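You operate a simulated robot arm through the tools that you are given. There is no shell and no other tool. Be economical: measure what you need, move in short steps, check, and stop when the job is done.

The job below is to be done with a simulated two-armed robot. You get a single attempt, and the scene is never put back.

TASK
Wipe up the spill on the assembly table with the rag and put it back.

It is judged by the outcome, as a careful person would: the job done as asked, and still so three seconds after it is handed in. It fails if anything else is knocked over, pushed out of place, dropped, spilled or broken.

THE ROBOT
Two 6-joint arms with two-finger parallel grippers on one trunk, on a base that drives. Base frame: it is fixed to the floor where the robot stands at the start and does not move with it; the origin is under the middle of the robot, x ahead of it, y to its left, z up; the surface under the hand at the start is at about z = 840. Lengths are in mm, angles in degrees, forces in N, time in s.
The left shoulder is at the start at [-77, 177, 832], the right one opposite. With the tool pointing down near the work surface each hand reaches from about 100 to 720 mm from the robot's upright axis, wherever it stands, measured 20 degrees to its own side. Places, roughly: rag [500, 100, 900]. Payload 1.57 kg a hand.
The TCP of each hand is the grasp point between the finger pads, 30 mm short of the fingertips. In the tool frame z runs along the fingers and y along their closing line. Largest opening 80 mm; finger width 17, thickness 12; the body of the gripper, 40 by 82 mm, starts 80 mm behind the TCP.
Orientation is told as [roll, pitch, yaw] about the base's x, y, z axes, in that order, counted from this pose: with the fingers straight down and closing along the base's y, the tool's x points along the base's -x, its y along +y and its z along -z.

THE INTERFACE
- The arms move only by the tool send_rows. It takes "left_targets", "right_targets" or both (then of equal length, played together; a hand with none holds still); each is a list of rows, each a list of 3 entries, a list of its own where there are three numbers: the turn, a rotation vector about the tool's x, y, z in degrees, then the shift along the tool's x, y, z in mm, then the gripper command, from -1 (fully open) to 1 (shut), values between in proportion. In form: [[[rx, ry, rz], [tx, ty, tz], fingers], ...]. A call has 1 to 20 rows; each row shifts and turns the commanded pose from where the row before left it, along the tool's axes as they then stand. Each row takes 0.2 s and may step no farther than 50 mm and 8.6 degrees from the row before; otherwise, or with a gripper value out of range, the whole call is refused. A pose out of reach is approached as far as the arm can. The call stops where the force on the tool passes 40 N (or 10 N more than at its start, if that is more) or the arm is blocked; 0.2 s more then pass. The fingers move at their own pace (about 72 mm/s each) and stop on an object; they squeeze with about 34 N. The grip force told is the motor's: it shows also when the fingers shut on nothing. Time passes only in rows, and 0.2 s behind the last, so rows that do not move let the fingers close. It gives the time, the measured TCP pose, the force on the tool (base axes), the opening and the grip force at its end, in the units of the frame above (readings bear some noise), with the torque about the TCP (base axes, N m) and any sound that the robot's microphone picked up.
- Cameras (640 x 400 px; columns grow to the right, rows downward): "scene" is now at [24.6, 39.8, 1552.9]; the picture's right is [0.51, -0.86, 0.00], its down [-0.66, -0.39, -0.64] and it looks along [0.55, 0.33, -0.77] (base axes); focal length 252 px, centre (320, 200). "left" rides on the left gripper at [72, 7, -122] in its tool frame; the picture's right is [-0.09, 1.00, 0.00], its down [-0.84, -0.08, -0.54] and it looks along [-0.54, -0.05, 0.84] (tool axes); focal length 238 px, centre (320, 200). "right" rides on the right gripper at [72, -7, -122] in its tool frame; the picture's right is [0.09, 1.00, 0.00], its down [-0.84, 0.08, -0.54] and it looks along [-0.54, 0.05, 0.84] (tool axes); focal length 238 px, centre (320, 200).
- camera(camera): a new picture of that camera. The clock stands still meanwhile.
- move_column(by): slides the trunk up (or, below 0, down) by that many mm; the arms and the scene camera ride with it, the base frame stays. It gives what a move gives, with no picture.
- base_move(legs): drives the robot by 1 to 6 legs, each [ahead, left, turn to the left] in mm, mm and degrees, along the robot's own axes; the way and the turn of a leg run together, so that a leg with both is an arc; at most 1500 mm and 180 degrees a leg. The arms and the cameras ride along, it lands a little off, and it stops where it bumps. It gives what a move gives.
- aim_head(pan, tilt): turns the head with the scene camera to pan (to the left, within 143 degrees either way) and tilt (down, from -29 to 69), counted from straight ahead of the robot. It gives what a move gives.
- measure_at(camera, pixels): there is no depth. For up to 12 entries [column, row, z] of the newest picture of that camera ("zoom" is the newest enlarged one), the place [x, y] in the base frame at which the ray of that pixel passes the height z, good to about 2 mm. The clock stands still meanwhile.
- enlarge(camera, box): a new picture of the part [left, top, right, bottom] of that camera's present view, enlarged. The clock stands still meanwhile.
- finish_job(): hands the job in; it is judged then, once.

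Keep the steps short. Do not move on a guess: measure, check each grasp and each placing, and mend mistakes. In all there are 80 turns and 70 pictures (those below and enlarged ones count). Leave the grippers open and the arms clear of the work at the hand-in unless told otherwise, and finish with a single line.

The tools are called after "Emit:" as a command line: name --argument value ..., lists and objects as JSON in quotes. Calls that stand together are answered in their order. send_rows: Moves the arms, as the interface text tells. Its arguments: {"type":"object","properties":{"left_targets":{"type":"array"},"right_targets":{"type":"array"}},"required":[]} The other tools are called the same way: move_column (by) slides the trunk up or down; base_move (legs) drives the base; aim_head (pan, tilt) turns the head that bears the scene camera; camera (camera) takes a picture; measure_at (camera, pixels) gives the place at which the rays of pixels pass given heights; enlarge (camera, box) takes an enlarged picture of a part of a camera's view; finish_job () hands the job in.

At the start:

```text
t: 0.0
left_position: [287.2, 440.7, 1119.7]
left_tool_rot: [0.1, 0.0, 0.0]
left_ft_force: [0.6, 0.3, -1.2]
left_wrist_torque: [-0.02, -0.02, -0.01]
left_width: 79.8
left_finger_force: 0.1
right_position: [492.1, 73.6, 1029.3]
right_tool_rot: [0.0, 0.1, 0.0]
right_ft_force: [-0.6, 0.4, 0.2]
right_wrist_torque: [0.0, 0.03, -0.01]
right_width: 80.2
right_finger_force: 0.0
trunk travel left (down, up): [-275.0, 53.0]
robot x, y, heading: [2.8, 1.6, 0.1]
head pan, tilt: [30.7, 50.2]
```

scene: 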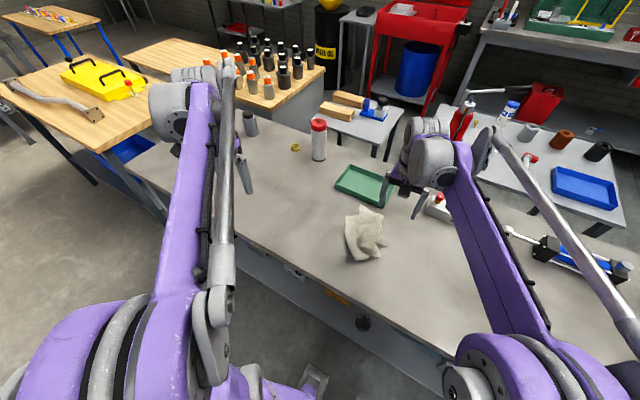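
right: 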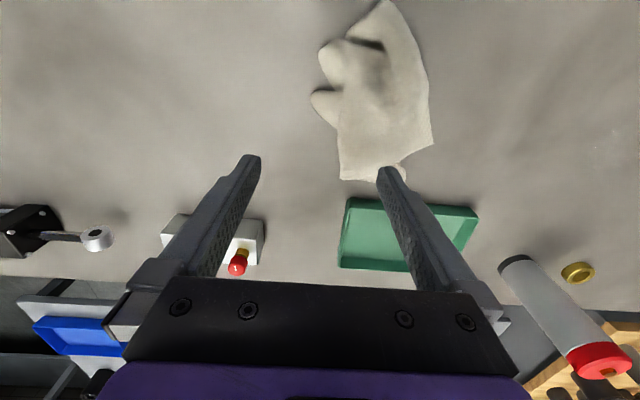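
left: 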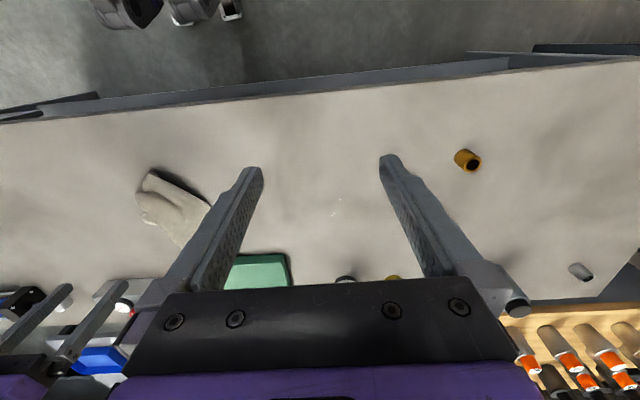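

I can see the rag at about (365,235) in the scene view, but no clear spill. I'll enlarge the table area in the scene and left views to look for it.

Emit:
enlarge --camera "scene" --box '[220, 100, 460, 300]'

Emit:
enlarge --camera "left" --box '[240, 80, 640, 330]'

Emit:
enlarge --camera "right" --box '[300, 0, 640, 300]'

```text
2.00 times, centred on (340, 200) of scene
```

zoom: 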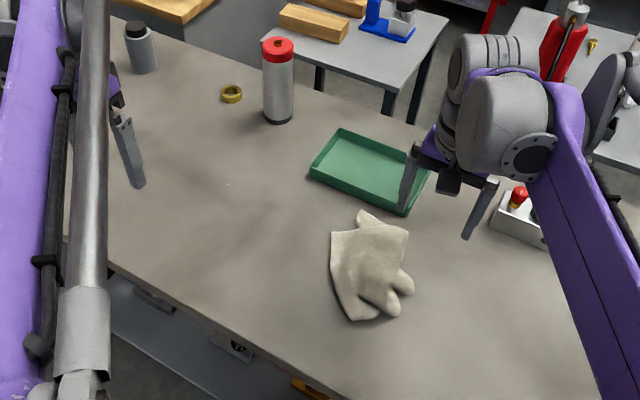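

```text
1.60 times, centred on (440, 205) of left
```

zoom: 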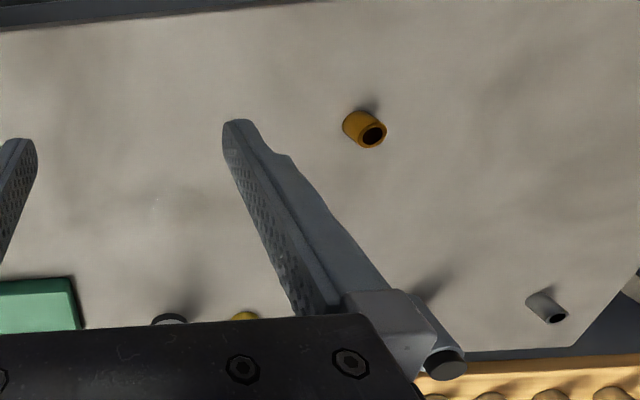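

```text
1.33 times, centred on (470, 150) of right
```

zoom: 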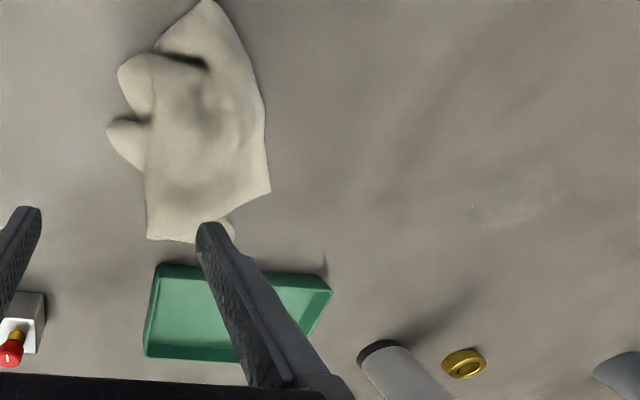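

A faint, clear patch with small highlights shows at right-zoom (515,200) and left (337,205), probably a clear spill. I'll enlarge it in both views.

Emit:
enlarge --camera "left" --box '[270, 160, 400, 250]'

Emit:
measure_at --camera "left" --pixels '[[337, 205, 840], [345, 198, 840], [328, 213, 840], [152, 170, 840], [210, 205, 840]]'

Emit:
enlarge --camera "right" --box '[530, 100, 640, 190]'

Emit:
measure_at --camera "right" --pixels '[[605, 150, 840], [338, 178, 840], [434, 143, 840], [380, 2, 840], [312, 100, 840], [404, 170, 840], [345, 100, 840], [424, 60, 840], [320, 50, 840]]'

Emit:
enlarge --camera "scene" --box '[260, 140, 400, 270]'

Emit:
measure_at --camera "scene" --pixels '[[284, 193, 840], [346, 217, 840], [353, 259, 840], [365, 235, 870], [384, 215, 840], [385, 245, 840]]'

```text
4.44 times, centred on (335, 205) of left
```

zoom: 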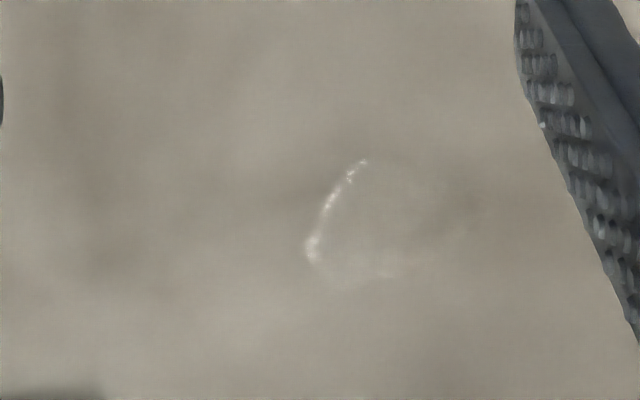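

```text
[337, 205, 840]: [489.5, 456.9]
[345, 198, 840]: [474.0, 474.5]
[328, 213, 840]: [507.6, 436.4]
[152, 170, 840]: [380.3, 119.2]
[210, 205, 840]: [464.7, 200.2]
```

```text
4.44 times, centred on (585, 145) of right
```

zoom: 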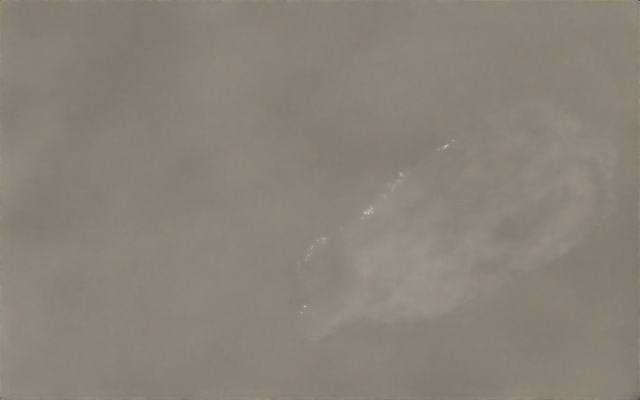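

```text
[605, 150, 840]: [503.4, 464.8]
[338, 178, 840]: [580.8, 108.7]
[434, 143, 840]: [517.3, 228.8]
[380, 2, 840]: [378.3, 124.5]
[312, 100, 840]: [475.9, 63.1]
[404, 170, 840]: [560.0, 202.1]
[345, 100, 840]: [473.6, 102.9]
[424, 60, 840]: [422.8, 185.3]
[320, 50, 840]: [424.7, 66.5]
```

```text
3.08 times, centred on (330, 205) of scene
```

zoom: 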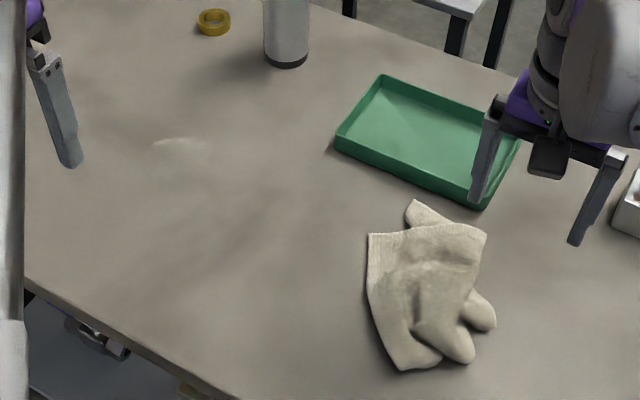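

```text
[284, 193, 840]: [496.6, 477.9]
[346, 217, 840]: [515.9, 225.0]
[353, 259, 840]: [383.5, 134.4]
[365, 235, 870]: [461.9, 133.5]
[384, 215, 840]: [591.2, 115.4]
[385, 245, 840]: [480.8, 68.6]
```

The clear spill is centred near (500,465). The rag is at about (480,135), within the left hand's reach, and so is the spill. I'll move the right hand away first, back and to the right, at its present height.

Emit:
send_rows --right_targets '[[[0, 0, 0], [20, -40, -10], -1], [[0, 0, 0], [20, -40, -10], -1], [[0, 0, 0], [20, -40, -10], -1], [[0, 0, 0], [20, -40, -10], -1], [[0, 0, 0], [20, -40, 0], -1], [[0, 0, 0], [20, -40, 0], -1], [[0, 0, 0], [20, -40, 0], -1], [[0, 0, 0], [20, -30, 0], -1]]'

Emit:
measure_at --camera "right" --pixels '[[581, 172, 840], [585, 176, 840], [615, 131, 840], [634, 124, 840], [639, 150, 840], [634, 160, 840], [603, 172, 840]]'

```text
t: 1.8
left_position: [286.8, 441.4, 1120.7]
left_tool_rot: [0.0, 0.0, 0.0]
left_ft_force: [-0.5, -0.4, 0.4]
left_wrist_torque: [-0.02, -0.04, -0.02]
left_width: 80.2
left_finger_force: 0.0
right_position: [333.4, -236.2, 1068.6]
right_tool_rot: [-0.1, 0.0, 0.0]
right_ft_force: [-0.2, 0.4, 0.0]
right_wrist_torque: [0.0, -0.02, -0.03]
right_width: 79.8
right_finger_force: 0.1
trunk travel left (down, up): [-275.0, 53.0]
robot x, y, heading: [-0.7, 1.7, -0.2]
head pan, tilt: [30.7, 50.2]
```

```text
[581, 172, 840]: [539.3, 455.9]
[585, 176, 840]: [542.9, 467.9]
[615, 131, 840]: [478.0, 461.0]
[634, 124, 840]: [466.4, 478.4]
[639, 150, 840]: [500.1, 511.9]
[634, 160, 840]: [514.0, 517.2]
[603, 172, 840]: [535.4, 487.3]
```

The right hand is clear. The spill spans roughly x 460–545, y 440–525. Now I'll move the left hand high toward the rag, to about (350,140,1100), and look at it.

Emit:
send_rows --left_targets '[[[0, 0, 0], [-5, -38, 3], -1], [[0, 0, 0], [-5, -38, 3], -1], [[0, 0, 0], [-5, -38, 3], -1], [[0, 0, 0], [-5, -38, 3], -1], [[0, 0, 0], [-5, -38, 3], -1], [[0, 0, 0], [-5, -38, 3], -1], [[0, 0, 0], [-5, -38, 3], -1], [[0, 0, 0], [-5, -38, 3], -1]]'

Emit:
camera --camera "left"

Emit:
camera --camera "scene"

```text
t: 3.6
left_position: [331.2, 138.3, 1094.0]
left_tool_rot: [0.0, 0.1, 0.0]
left_ft_force: [-0.1, 0.3, -0.2]
left_wrist_torque: [0.04, -0.01, 0.0]
left_width: 80.1
left_finger_force: 0.0
right_position: [335.3, -236.9, 1068.1]
right_tool_rot: [0.0, -0.1, 0.0]
right_ft_force: [0.7, 0.5, 0.5]
right_wrist_torque: [-0.01, -0.03, 0.01]
right_width: 80.3
right_finger_force: 0.0
trunk travel left (down, up): [-275.0, 53.0]
robot x, y, heading: [0.4, 0.0, -0.1]
head pan, tilt: [30.7, 50.2]
```

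```text
60 pictures are left
```

left: 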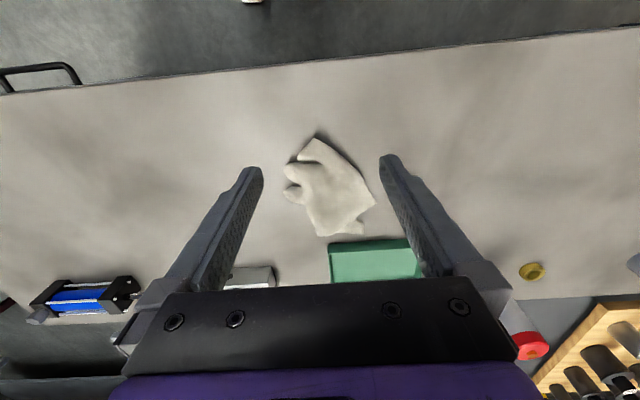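

```text
59 pictures are left
```

scene: 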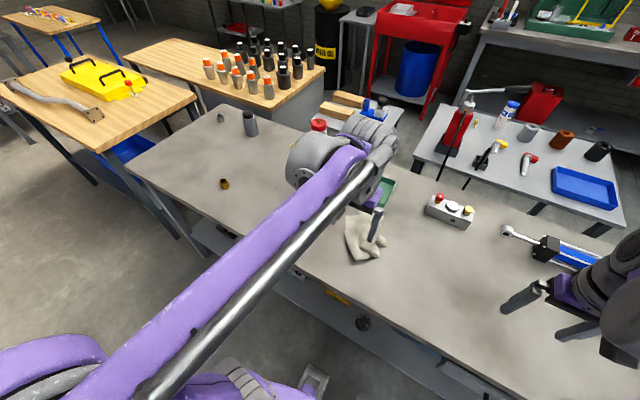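

Emit:
enlarge --camera "left" --box '[260, 115, 400, 250]'

Emit:
measure_at --camera "left" --pixels '[[315, 137, 840], [284, 195, 840], [290, 160, 840], [318, 235, 840], [365, 235, 840], [375, 207, 840], [325, 190, 860], [330, 243, 850], [410, 240, 850]]'

```text
2.96 times, centred on (330, 182) of left
```

zoom: 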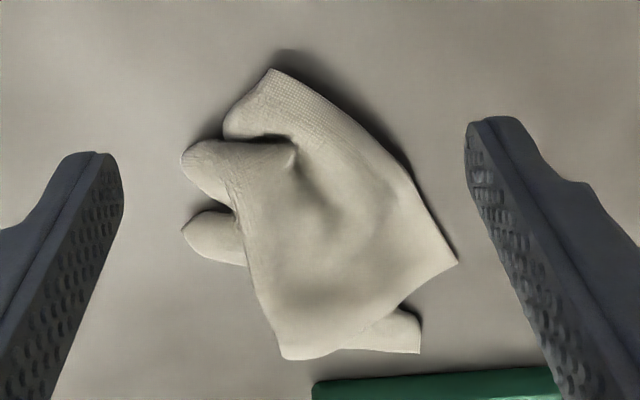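

```text
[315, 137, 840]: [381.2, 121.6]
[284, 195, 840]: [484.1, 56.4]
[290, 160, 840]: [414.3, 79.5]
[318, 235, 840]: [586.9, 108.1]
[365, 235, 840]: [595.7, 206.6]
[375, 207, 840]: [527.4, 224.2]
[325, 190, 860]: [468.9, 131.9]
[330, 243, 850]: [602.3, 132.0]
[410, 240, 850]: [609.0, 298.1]
```

The rag lies flat, roughly x 380–595, y 57–224. I'll take it near its middle with the fingers closing along y. First I hover above at (475,132), TCP z about 915, and check.

Emit:
send_rows --left_targets '[[[0, 0, 0], [-24, -1, 30], -1], [[0, 0, 0], [-24, -1, 30], -1], [[0, 0, 0], [-24, -1, 30], -1], [[0, 0, 0], [-24, -1, 30], -1], [[0, 0, 0], [-24, -1, 30], -1], [[0, 0, 0], [-24, -1, 29], -1], [[0, 0, 0], [0, 0, 0], -1]]'

Emit:
camera --camera "left"

Emit:
enlarge --camera "scene" --box '[310, 160, 450, 290]'

```text
t: 5.2
left_position: [474.5, 132.6, 917.7]
left_tool_rot: [0.0, 0.0, -0.1]
left_ft_force: [-0.8, 0.4, -0.1]
left_wrist_torque: [-0.03, 0.0, -0.01]
left_width: 79.9
left_finger_force: 0.0
right_position: [332.6, -236.4, 1068.8]
right_tool_rot: [0.1, 0.0, 0.0]
right_ft_force: [-0.9, 0.1, -0.1]
right_wrist_torque: [0.01, -0.02, -0.01]
right_width: 80.0
right_finger_force: 0.0
trunk travel left (down, up): [-275.0, 53.0]
robot x, y, heading: [-1.2, -1.3, -0.1]
head pan, tilt: [30.7, 50.2]
```

```text
57 pictures are left
```

left: 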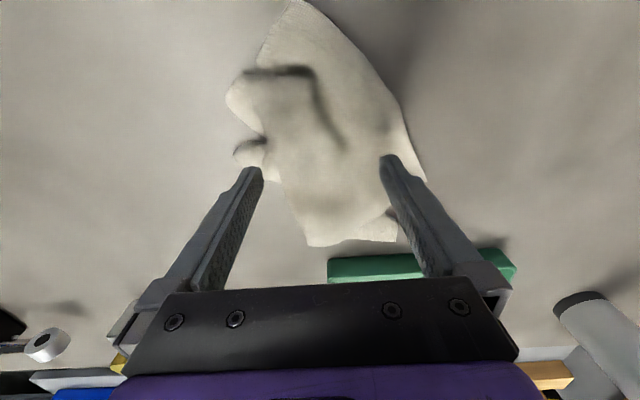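

```text
3.08 times, centred on (380, 225) of scene
```

zoom: 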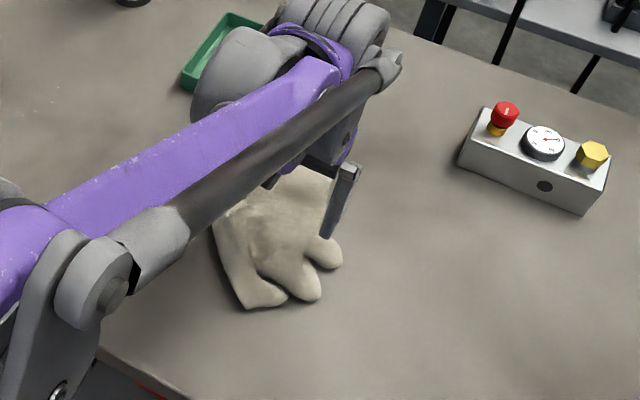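

The fingers straddle most of the rag at the hover. I'll lower slowly, watching the force.

Emit:
send_rows --left_targets '[[[0, 0, 0], [0, 6, 12], -1], [[0, 0, 0], [0, 6, 10], -1], [[0, 0, 0], [0, 0, 6], -1], [[0, 0, 0], [0, 0, 4], -1], [[0, 0, 0], [0, 0, 4], -1], [[0, 0, 0], [0, 0, 3], -1], [[0, 0, 0], [0, 0, 3], -1]]'

Emit:
camera --camera "left"

```text
t: 6.8
left_position: [471.3, 143.2, 875.8]
left_tool_rot: [0.0, -0.1, 0.1]
left_ft_force: [1.4, -0.1, 30.2]
left_wrist_torque: [-1.27, -0.1, 0.1]
left_width: 80.0
left_finger_force: 0.0
right_position: [332.4, -236.5, 1068.5]
right_tool_rot: [-0.1, 0.0, 0.0]
right_ft_force: [0.1, 0.1, 1.0]
right_wrist_torque: [-0.03, -0.01, -0.03]
right_width: 80.0
right_finger_force: 0.2
trunk travel left (down, up): [-275.0, 53.0]
robot x, y, heading: [2.5, 3.0, 0.1]
head pan, tilt: [30.7, 50.2]
```

```text
55 pictures are left
```

left: 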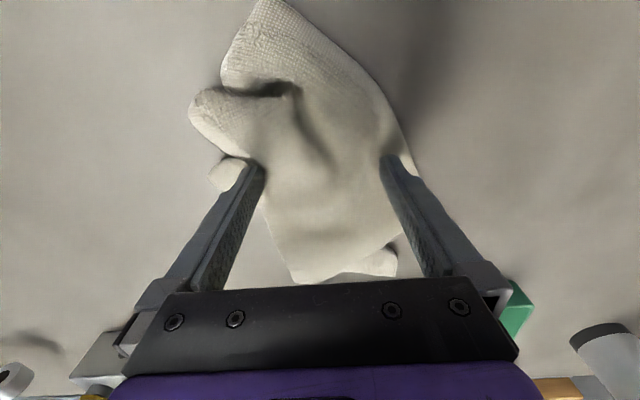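

The −y finger is pressing on the rag's edge (30 N) with the tips at about z 846. I'll back up 3 mm and close to see if it bunches.

Emit:
send_rows --left_targets '[[[0, 0, 0], [0, 0, -3], -1], [[0, 0, 0], [0, 0, 0], 0], [[0, 0, 0], [0, 0, 0], 1], [[0, 0, 0], [0, 0, 0], 1], [[0, 0, 0], [0, 0, 0], 1], [[0, 0, 0], [0, 0, 0], 1]]'

Emit:
camera --camera "left"

```text
t: 8.2
left_position: [471.9, 143.1, 876.0]
left_tool_rot: [0.0, 0.0, 0.0]
left_ft_force: [1.1, -2.0, 15.9]
left_wrist_torque: [-0.22, -0.07, -0.02]
left_width: 13.8
left_finger_force: 29.8
right_position: [333.6, -235.9, 1068.6]
right_tool_rot: [0.0, -0.1, 0.0]
right_ft_force: [-0.2, -0.2, 0.0]
right_wrist_torque: [0.0, 0.0, 0.02]
right_width: 80.0
right_finger_force: 0.0
trunk travel left (down, up): [-275.0, 53.0]
robot x, y, heading: [-1.2, -2.2, 0.0]
head pan, tilt: [30.7, 50.2]
```

```text
54 pictures are left
```

left: 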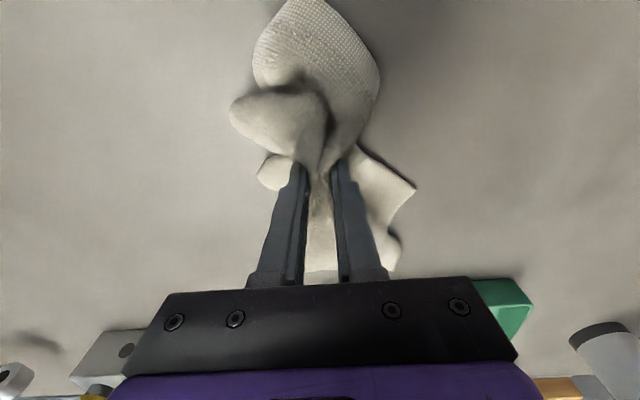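

The cloth bunched up and is gripped, with a width of 13.8 mm. I'll lift it straight up about 80 mm and check.

Emit:
send_rows --left_targets '[[[0, 0, 0], [0, 0, -15], 1], [[0, 0, 0], [0, 0, -25], 1], [[0, 0, 0], [0, 0, -25], 1], [[0, 0, 0], [0, 0, -25], 1], [[0, 0, 0], [0, 0, 0], 1]]'

Emit:
camera --camera "left"

Emit:
camera --camera "scene"

```text
t: 9.4
left_position: [472.2, 143.1, 967.0]
left_tool_rot: [0.1, 0.0, 0.0]
left_ft_force: [-0.3, -0.5, -0.1]
left_wrist_torque: [-0.02, -0.02, -0.02]
left_width: 13.0
left_finger_force: 29.7
right_position: [335.7, -236.0, 1067.8]
right_tool_rot: [0.0, 0.1, -0.1]
right_ft_force: [-0.7, -0.2, -0.3]
right_wrist_torque: [-0.01, -0.04, -0.02]
right_width: 79.7
right_finger_force: 0.0
trunk travel left (down, up): [-275.0, 53.0]
robot x, y, heading: [-2.3, 1.0, -0.2]
head pan, tilt: [30.7, 50.2]
```

```text
53 pictures are left
```

left: 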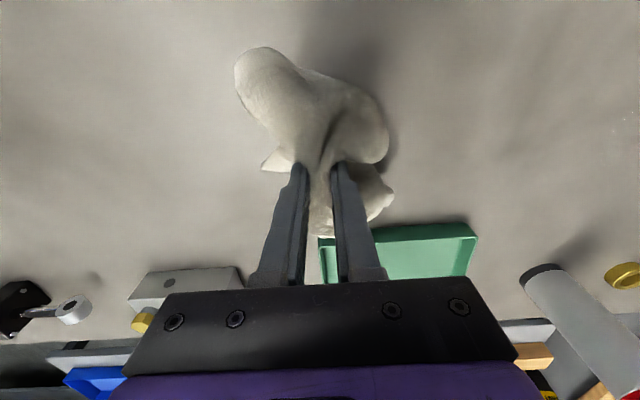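

```text
52 pictures are left
```

scene: 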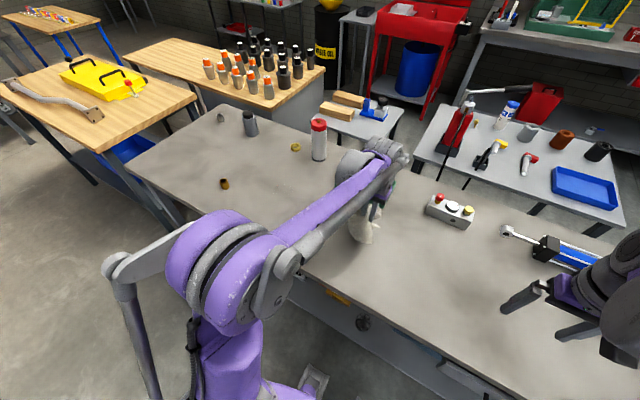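

The rag is held clear of the table. Now the scene camera sees the spill area unobstructed, so I'll enlarge it there and measure the nearby objects.

Emit:
enlarge --camera "scene" --box '[210, 110, 340, 230]'

Emit:
measure_at --camera "scene" --pixels '[[319, 158, 840], [295, 150, 840], [224, 187, 840], [250, 135, 840], [220, 121, 840]]'

```text
3.33 times, centred on (275, 170) of scene
```

zoom: 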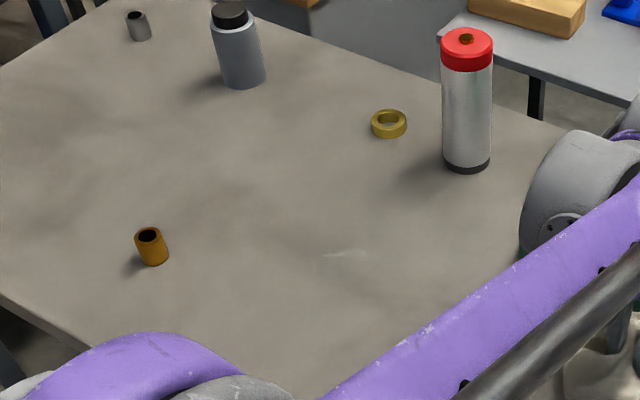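

```text
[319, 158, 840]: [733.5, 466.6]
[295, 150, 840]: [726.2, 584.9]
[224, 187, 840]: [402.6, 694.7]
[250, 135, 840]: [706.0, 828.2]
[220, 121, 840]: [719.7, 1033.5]
```

The nearest object is the canister at about (733,467), well clear of the spill. I'll carry the rag to about (390,395,1000), where the left camera can see the spill beside it.

Emit:
send_rows --left_targets '[[[0, 0, 0], [12, 36, -5], 1], [[0, 0, 0], [12, 36, -5], 1], [[0, 0, 0], [12, 36, -5], 1], [[0, 0, 0], [12, 36, -5], 1], [[0, 0, 0], [12, 36, -5], 1], [[0, 0, 0], [12, 36, -5], 1], [[0, 0, 0], [12, 36, -5], 1], [[0, 0, 0], [0, 0, 0], 1]]'

Emit:
camera --camera "left"

Emit:
enlarge --camera "left" --box '[340, 100, 500, 260]'

```text
t: 11.2
left_position: [387.6, 393.1, 1001.7]
left_tool_rot: [0.1, 0.0, 0.0]
left_ft_force: [0.0, -0.7, 0.1]
left_wrist_torque: [0.01, 0.0, 0.02]
left_width: 13.1
left_finger_force: 29.6
right_position: [334.6, -236.7, 1068.9]
right_tool_rot: [0.0, 0.0, -0.1]
right_ft_force: [0.6, -1.1, 0.4]
right_wrist_torque: [-0.02, 0.02, 0.01]
right_width: 80.1
right_finger_force: 0.1
trunk travel left (down, up): [-275.0, 53.0]
robot x, y, heading: [0.1, -0.7, -0.2]
head pan, tilt: [30.7, 50.2]
```

```text
50 pictures are left
```

left: 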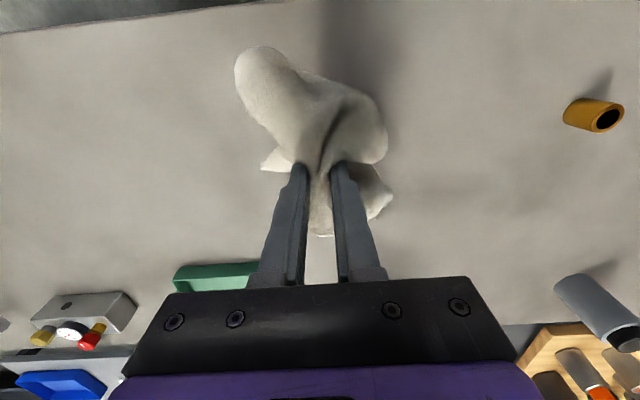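

```text
2.50 times, centred on (420, 180) of left
```

zoom: 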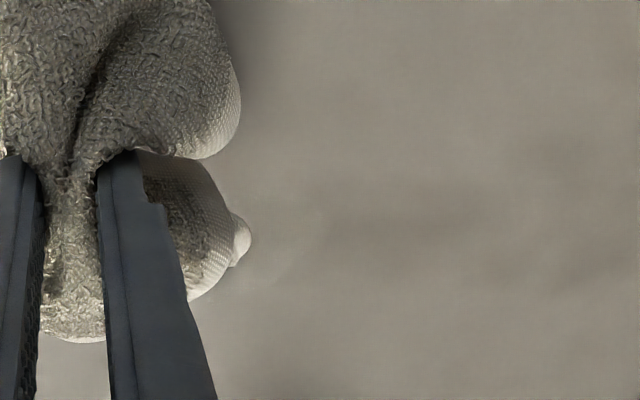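

A faint film edge shows near zoom (250–330, 200–310), partly hidden by the rag. I'll shift 80 mm to the right for a clear view.

Emit:
send_rows --left_targets '[[[0, 0, 0], [0, -40, 0], 1], [[0, 0, 0], [0, -40, 0], 1], [[0, 0, 0], [0, 0, 0], 1]]'

Emit:
enlarge --camera "left" --box '[380, 110, 520, 260]'

```text
t: 12.0
left_position: [388.6, 316.0, 1000.9]
left_tool_rot: [0.0, 0.0, 0.0]
left_ft_force: [0.1, -0.4, -0.3]
left_wrist_torque: [0.0, -0.01, 0.0]
left_width: 13.1
left_finger_force: 29.4
right_position: [334.9, -236.2, 1069.4]
right_tool_rot: [0.0, 0.0, 0.0]
right_ft_force: [-0.1, 0.3, 0.4]
right_wrist_torque: [0.0, -0.02, 0.06]
right_width: 80.1
right_finger_force: 0.1
trunk travel left (down, up): [-275.0, 53.0]
robot x, y, heading: [-3.2, -2.7, 0.1]
head pan, tilt: [30.7, 50.2]
```

```text
2.67 times, centred on (450, 185) of left
```

zoom: 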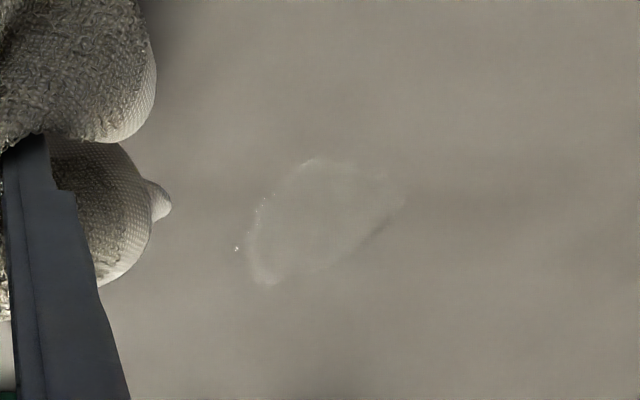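

Now the spill outline is clear: zoom columns 245–405, rows 155–288. I'll measure its boundary.

Emit:
measure_at --camera "zoom" --pixels '[[236, 249, 840], [247, 240, 840], [265, 287, 840], [315, 157, 840], [385, 168, 840], [407, 195, 840], [330, 268, 840], [325, 215, 840]]'

```text
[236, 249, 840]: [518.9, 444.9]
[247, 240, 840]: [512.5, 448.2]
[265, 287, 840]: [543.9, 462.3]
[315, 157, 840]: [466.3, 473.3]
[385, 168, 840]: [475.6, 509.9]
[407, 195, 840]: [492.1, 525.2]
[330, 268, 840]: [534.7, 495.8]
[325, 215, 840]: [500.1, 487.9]
```

The spill spans x 462–545, y 444–526. I'll bring the rag above the near-right edge at (445,440) and lower it slowly to light contact.

Emit:
send_rows --left_targets '[[[0, 0, 0], [-14, 31, 15], 1], [[0, 0, 0], [-14, 31, 20], 1], [[0, 0, 0], [-14, 31, 20], 1], [[0, 0, 0], [-14, 31, 20], 1], [[0, 0, 0], [0, 0, 10], 1], [[0, 0, 0], [0, 0, 10], 1], [[0, 0, 0], [0, 0, 10], 1], [[0, 0, 0], [0, 0, 8], 1], [[0, 0, 0], [0, 0, 4], 1]]'

Emit:
camera --camera "left"

```text
t: 14.0
left_position: [443.9, 439.1, 884.8]
left_tool_rot: [0.1, -0.1, 0.0]
left_ft_force: [0.6, 0.4, 0.6]
left_wrist_torque: [0.01, -0.03, -0.02]
left_width: 12.8
left_finger_force: 29.7
right_position: [334.4, -237.1, 1069.0]
right_tool_rot: [0.1, 0.0, 0.0]
right_ft_force: [0.3, -0.3, -0.9]
right_wrist_torque: [0.01, 0.01, 0.02]
right_width: 79.9
right_finger_force: 0.1
trunk travel left (down, up): [-275.0, 53.0]
robot x, y, heading: [-0.5, -0.4, 0.3]
head pan, tilt: [30.7, 50.2]
```

```text
47 pictures are left
```

left: 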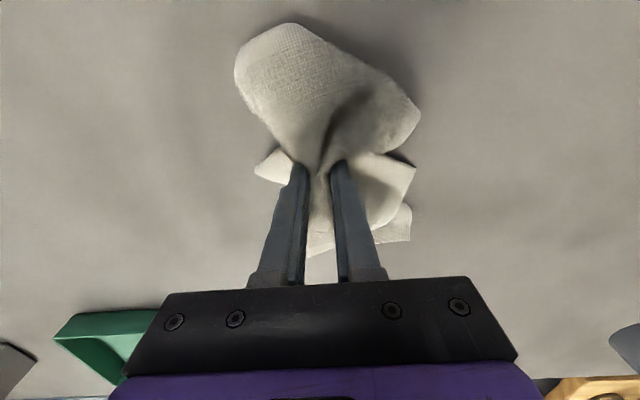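

There's no contact force yet, with the tips 15 mm above the table. I'll lower in 3 mm steps.

Emit:
send_rows --left_targets '[[[0, 0, 0], [0, 0, 3], 1], [[0, 0, 0], [0, 0, 3], 1], [[0, 0, 0], [0, 0, 3], 1], [[0, 0, 0], [0, 0, 0], 1]]'

```text
t: 15.0
left_position: [443.3, 438.3, 877.3]
left_tool_rot: [0.1, -0.1, -0.1]
left_ft_force: [0.8, 2.4, 17.4]
left_wrist_torque: [-0.04, -0.08, -0.02]
left_width: 12.9
left_finger_force: 30.0
right_position: [332.6, -237.2, 1068.3]
right_tool_rot: [0.1, 0.0, 0.0]
right_ft_force: [-0.6, -0.2, 0.0]
right_wrist_torque: [0.0, 0.01, 0.0]
right_width: 80.0
right_finger_force: 0.1
trunk travel left (down, up): [-275.0, 53.0]
robot x, y, heading: [-1.4, 2.9, 0.1]
head pan, tilt: [30.7, 50.2]
```

The rag is pressed at about 17 N. I'll begin wiping strokes along x with y steps of 18 mm, easing up 1 mm.

Emit:
send_rows --left_targets '[[[0, 0, 0], [-24, 0, -1], 1], [[0, 0, 0], [-24, 0, 0], 1], [[0, 0, 0], [-24, 0, 0], 1], [[0, 0, 0], [-24, 0, 0], 1], [[0, 0, 0], [-20, 0, 0], 1], [[0, 0, 0], [0, 18, 0], 1], [[0, 0, 0], [24, 0, 0], 1], [[0, 0, 0], [24, 0, 0], 1], [[0, 0, 0], [24, 0, 0], 1], [[0, 0, 0], [24, 0, 0], 1], [[0, 0, 0], [20, 0, 0], 1], [[0, 0, 0], [0, 18, 0], 1]]'

Emit:
camera --camera "left"

```text
t: 17.6
left_position: [442.0, 475.5, 877.1]
left_tool_rot: [0.0, -0.1, 0.0]
left_ft_force: [-1.1, -1.7, 8.7]
left_wrist_torque: [-0.14, 0.01, -0.01]
left_width: 13.1
left_finger_force: 29.8
right_position: [333.0, -236.5, 1068.5]
right_tool_rot: [-0.1, 0.0, -0.1]
right_ft_force: [0.1, -0.1, 0.5]
right_wrist_torque: [0.01, 0.01, 0.01]
right_width: 80.0
right_finger_force: 0.1
trunk travel left (down, up): [-275.0, 53.0]
robot x, y, heading: [-1.1, -1.0, 0.1]
head pan, tilt: [30.7, 50.2]
```

```text
46 pictures are left
```

left: 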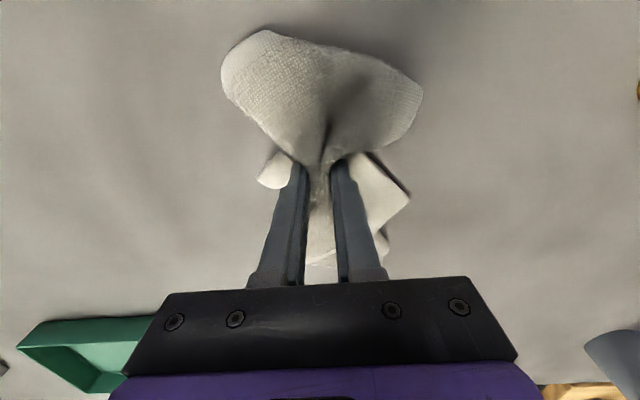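

The rag still holds and the force is 9 N. I'll continue with the passes at y 475, 493, 511 and 529.

Emit:
send_rows --left_targets '[[[0, 0, 0], [-29, 0, 0], 1], [[0, 0, 0], [-29, 0, 0], 1], [[0, 0, 0], [-29, 0, 0], 1], [[0, 0, 0], [-29, 0, 0], 1], [[0, 0, 0], [0, 18, 0], 1], [[0, 0, 0], [29, 0, 0], 1], [[0, 0, 0], [29, 0, 0], 1], [[0, 0, 0], [29, 0, 0], 1], [[0, 0, 0], [29, 0, 0], 1], [[0, 0, 0], [0, 18, 0], 1], [[0, 0, 0], [-29, 0, 0], 1], [[0, 0, 0], [-29, 0, 0], 1], [[0, 0, 0], [-29, 0, 0], 1], [[0, 0, 0], [-29, 0, 0], 1], [[0, 0, 0], [0, 18, 0], 1], [[0, 0, 0], [29, 0, 0], 1], [[0, 0, 0], [29, 0, 0], 1], [[0, 0, 0], [29, 0, 0], 1], [[0, 0, 0], [29, 0, 0], 1]]'

Emit:
camera --camera "left"

```text
t: 21.6
left_position: [445.7, 527.8, 878.7]
left_tool_rot: [0.0, 0.1, 0.0]
left_ft_force: [0.1, -0.4, 5.1]
left_wrist_torque: [-0.02, -0.03, -0.05]
left_width: 12.9
left_finger_force: 30.3
right_position: [333.4, -236.4, 1068.4]
right_tool_rot: [0.0, 0.1, 0.1]
right_ft_force: [-0.1, 0.5, -0.7]
right_wrist_torque: [-0.06, -0.01, 0.03]
right_width: 80.1
right_finger_force: 0.0
trunk travel left (down, up): [-275.0, 53.0]
robot x, y, heading: [-0.9, 0.4, 0.2]
head pan, tilt: [30.7, 50.2]
```

```text
45 pictures are left
```

left: 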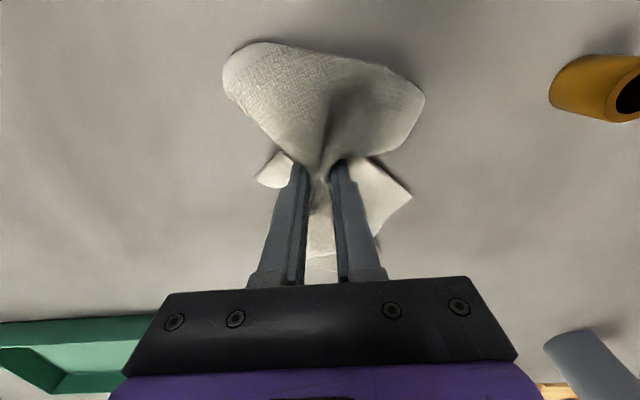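

Passes done. I'll lift and go back to the earlier viewpoint (388,316,1001) to inspect.

Emit:
send_rows --left_targets '[[[0, 0, 0], [0, 0, -30], 1], [[0, 0, 0], [0, 0, -40], 1], [[0, 0, 0], [10, -36, -10], 1], [[0, 0, 0], [10, -36, -10], 1], [[0, 0, 0], [10, -35, -10], 1], [[0, 0, 0], [10, -35, -10], 1], [[0, 0, 0], [10, -35, -10], 1], [[0, 0, 0], [8, -35, 0], 1], [[0, 0, 0], [0, 0, 0], 1]]'

Emit:
enlarge --camera "left" --box '[380, 110, 520, 260]'

Emit:
enlarge --camera "scene" --box '[230, 140, 350, 230]'

Emit:
camera --camera "left"

```text
t: 23.6
left_position: [387.5, 317.1, 998.4]
left_tool_rot: [0.0, -0.1, 0.0]
left_ft_force: [0.1, 0.4, -0.1]
left_wrist_torque: [0.0, 0.0, 0.03]
left_width: 12.9
left_finger_force: 29.9
right_position: [334.4, -236.1, 1068.8]
right_tool_rot: [0.1, 0.1, 0.0]
right_ft_force: [-0.6, 0.1, 0.0]
right_wrist_torque: [0.03, 0.0, -0.01]
right_width: 80.1
right_finger_force: 0.1
trunk travel left (down, up): [-275.0, 53.0]
robot x, y, heading: [-2.2, 4.3, 0.2]
head pan, tilt: [30.7, 50.2]
```

```text
2.67 times, centred on (450, 185) of left
```

zoom: 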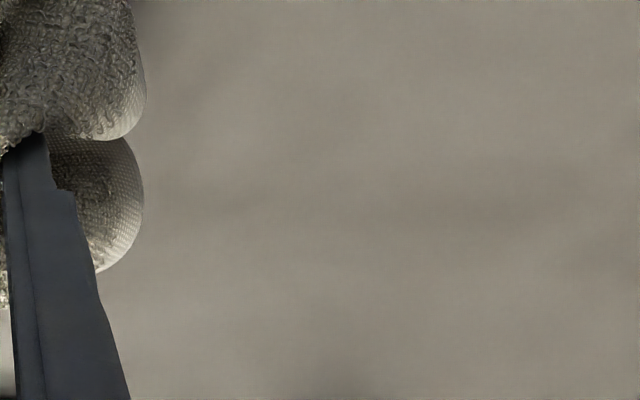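

```text
4.44 times, centred on (290, 185) of scene
```

zoom: 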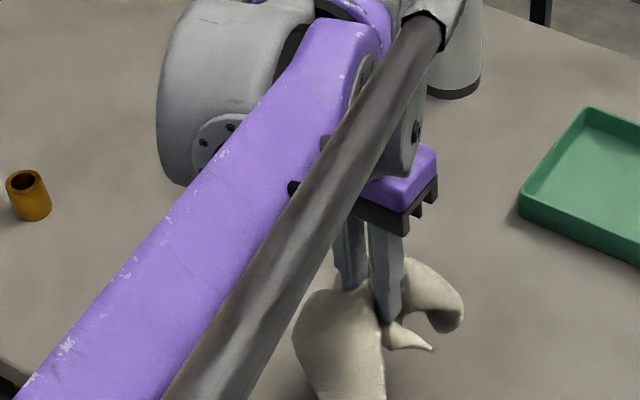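

```text
42 pictures are left
```

left: 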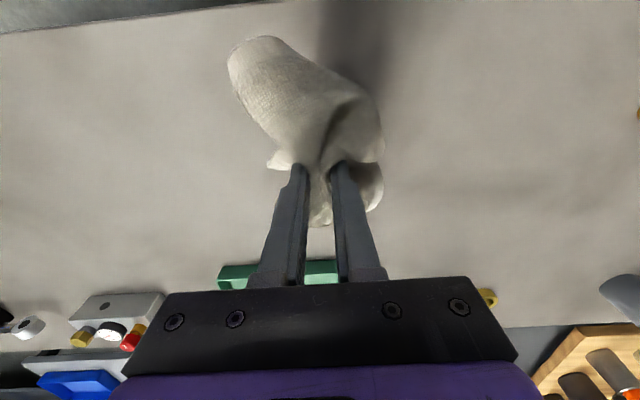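

The spill is gone from that view. Now I'll take the rag back to its original place at (472,143) and lower it to just touching.

Emit:
send_rows --left_targets '[[[0, 0, 0], [-17, -35, 9], 1], [[0, 0, 0], [-17, -35, 9], 1], [[0, 0, 0], [-17, -35, 9], 1], [[0, 0, 0], [-17, -35, 9], 1], [[0, 0, 0], [-17, -34, 9], 1], [[0, 0, 0], [0, 0, 20], 1], [[0, 0, 0], [0, 0, 20], 1], [[0, 0, 0], [0, 0, 15], 1], [[0, 0, 0], [0, 0, 10], 1], [[0, 0, 0], [0, 0, 7], 1], [[0, 0, 0], [0, 0, 0], 1]]'

Emit:
camera --camera "left"

```text
t: 26.0
left_position: [471.7, 143.0, 880.9]
left_tool_rot: [0.0, 0.0, 0.0]
left_ft_force: [-0.9, -0.9, 0.7]
left_wrist_torque: [-0.06, -0.01, -0.01]
left_width: 13.0
left_finger_force: 29.8
right_position: [334.2, -235.9, 1068.5]
right_tool_rot: [0.0, 0.0, 0.0]
right_ft_force: [0.2, 0.3, 0.2]
right_wrist_torque: [-0.01, -0.01, -0.01]
right_width: 80.1
right_finger_force: 0.0
trunk travel left (down, up): [-275.0, 53.0]
robot x, y, heading: [3.6, 0.1, 0.0]
head pan, tilt: [30.7, 50.2]
```

```text
41 pictures are left
```

left: 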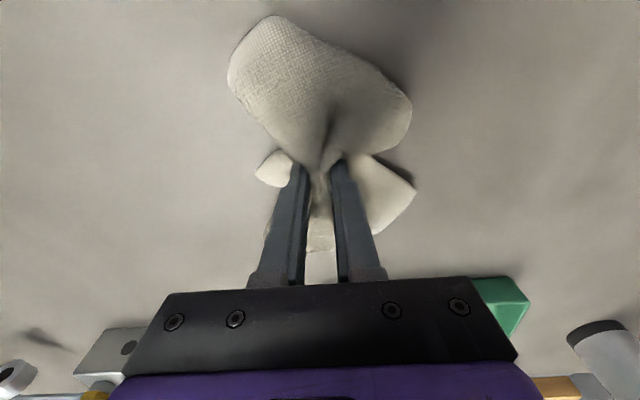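

The rag rests on the table at its old place, clear of the tray. I'll lower 2 mm, open the fingers, then rise straight up.

Emit:
send_rows --left_targets '[[[0, 0, 0], [0, 0, 2], 1], [[0, 0, 0], [0, 0, 0], 0.4], [[0, 0, 0], [0, 0, 0], 0], [[0, 0, 0], [0, 0, 0], -0.5], [[0, 0, 0], [0, 0, 0], -1], [[0, 0, 0], [0, 0, 0], -1], [[0, 0, 0], [0, 0, -5], -1], [[0, 0, 0], [0, 0, -15], -1], [[0, 0, 0], [0, 0, -25], -1], [[0, 0, 0], [0, 0, -40], -1], [[0, 0, 0], [0, 0, -40], -1]]'

Emit:
camera --camera "left"

```text
t: 28.4
left_position: [470.4, 142.1, 1003.3]
left_tool_rot: [0.0, 0.1, 0.0]
left_ft_force: [0.0, 0.7, 0.0]
left_wrist_torque: [0.01, 0.01, -0.03]
left_width: 79.9
left_finger_force: 0.0
right_position: [334.0, -236.4, 1068.2]
right_tool_rot: [0.0, 0.0, 0.0]
right_ft_force: [1.1, -0.3, -0.6]
right_wrist_torque: [0.02, -0.02, 0.01]
right_width: 80.1
right_finger_force: 0.1
trunk travel left (down, up): [-275.0, 53.0]
robot x, y, heading: [-1.8, 1.7, 0.2]
head pan, tilt: [30.7, 50.2]
```

```text
40 pictures are left
```

left: 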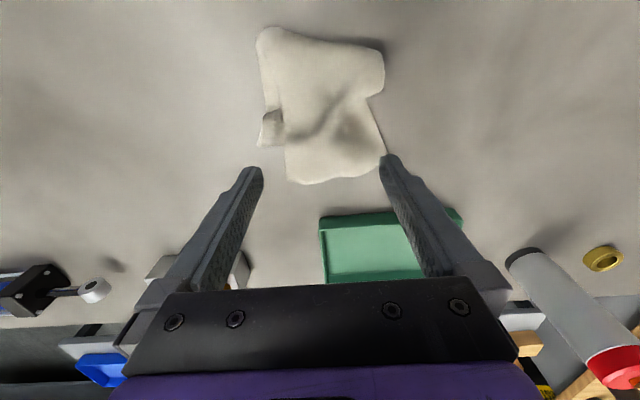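

The rag is released and lies spread. I'll measure it, then return the left hand to its start pose (287,441,1120) for a last look at the table.

Emit:
measure_at --camera "left" --pixels '[[258, 40, 840], [384, 60, 840], [290, 183, 840], [386, 152, 840], [260, 145, 840], [325, 105, 845]]'

Emit:
send_rows --left_targets '[[[0, 0, 0], [23, 37, -14], -1], [[0, 0, 0], [23, 37, -14], -1], [[0, 0, 0], [23, 37, -14], -1], [[0, 0, 0], [23, 37, -14], -1], [[0, 0, 0], [23, 37, -15], -1], [[0, 0, 0], [23, 37, -15], -1], [[0, 0, 0], [23, 37, -15], -1], [[0, 0, 0], [23, 37, -15], -1], [[0, 0, 0], [0, 0, 0], -1]]'

Emit:
camera --camera "left"

Emit:
enlarge --camera "left" --box '[270, 160, 400, 250]'

Emit:
camera --camera "scene"

```text
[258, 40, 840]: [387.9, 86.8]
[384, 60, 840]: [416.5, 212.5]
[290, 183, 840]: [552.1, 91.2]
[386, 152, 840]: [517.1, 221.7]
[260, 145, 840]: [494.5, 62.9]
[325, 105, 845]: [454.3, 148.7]
```

```text
t: 30.4
left_position: [286.6, 438.0, 1120.9]
left_tool_rot: [0.0, 0.1, 0.0]
left_ft_force: [0.0, 0.6, -0.2]
left_wrist_torque: [0.0, -0.02, 0.01]
left_width: 80.2
left_finger_force: 0.0
right_position: [334.3, -236.6, 1068.0]
right_tool_rot: [-0.1, 0.0, 0.0]
right_ft_force: [-0.8, 0.5, -0.2]
right_wrist_torque: [0.01, -0.03, 0.03]
right_width: 80.0
right_finger_force: 0.1
trunk travel left (down, up): [-275.0, 53.0]
robot x, y, heading: [4.3, -0.1, 0.0]
head pan, tilt: [30.7, 50.2]
```

```text
39 pictures are left
```

left: 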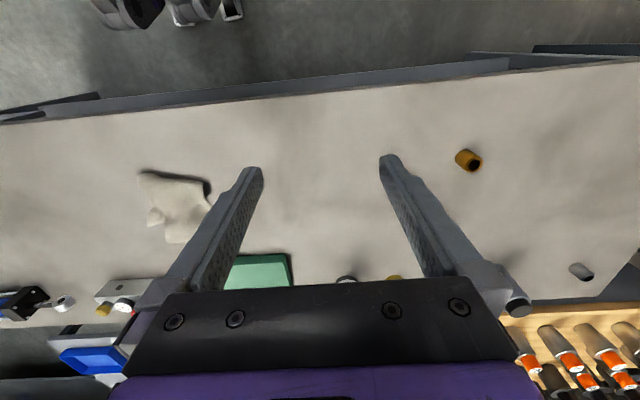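

```text
4.44 times, centred on (335, 205) of left
```

zoom: 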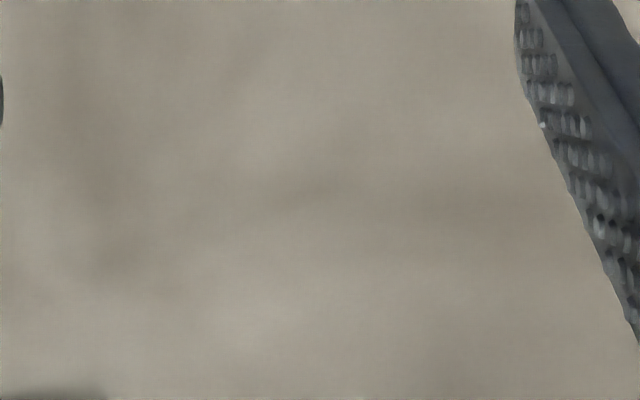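

```text
37 pictures are left
```

scene: 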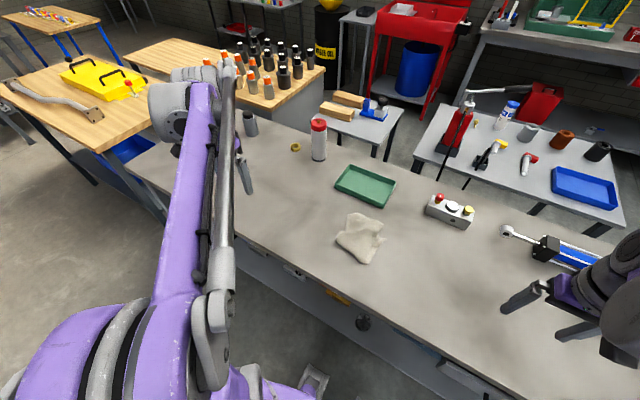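

The spill is gone, the rag is back around (470,145), and nothing else has moved. One last check of the rest of the table for another wet patch.

Emit:
enlarge --camera "scene" --box '[370, 190, 560, 340]'

Emit:
camera --camera "right"

Emit:
enlarge --camera "left" --box '[380, 60, 640, 290]'

```text
2.67 times, centred on (465, 265) of scene
```

zoom: 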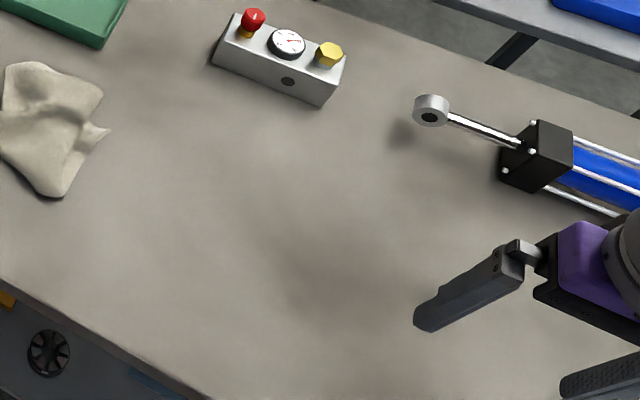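

```text
35 pictures are left
```

right: 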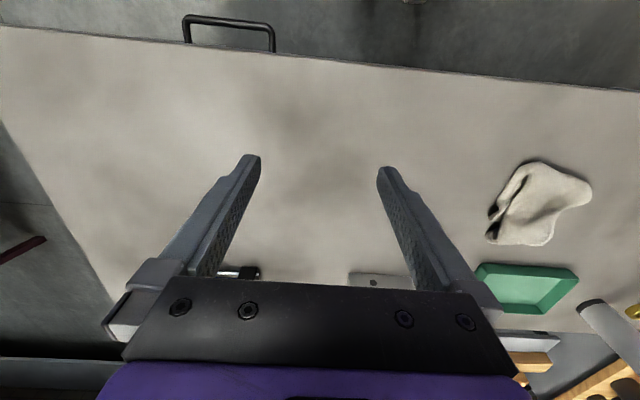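

```text
1.74 times, centred on (510, 175) of left
```

zoom: 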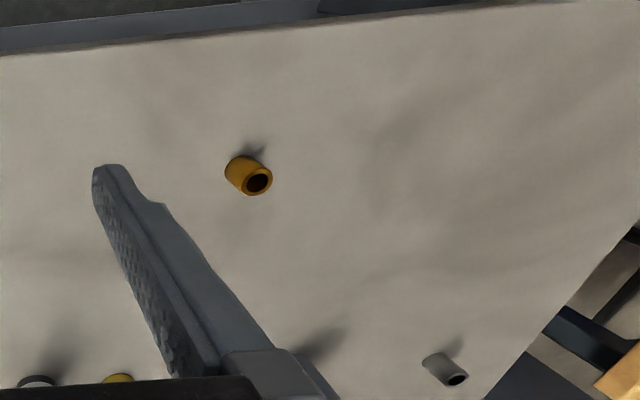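

I see no other wet patch on the table. Both hands are open and clear, so I'm handing the job in.

Emit:
finish_job

```text
The job is handed in.
```

The spill on the assembly table is wiped up, the rag is back in its place, nothing else was moved, and both grippers are open and clear.
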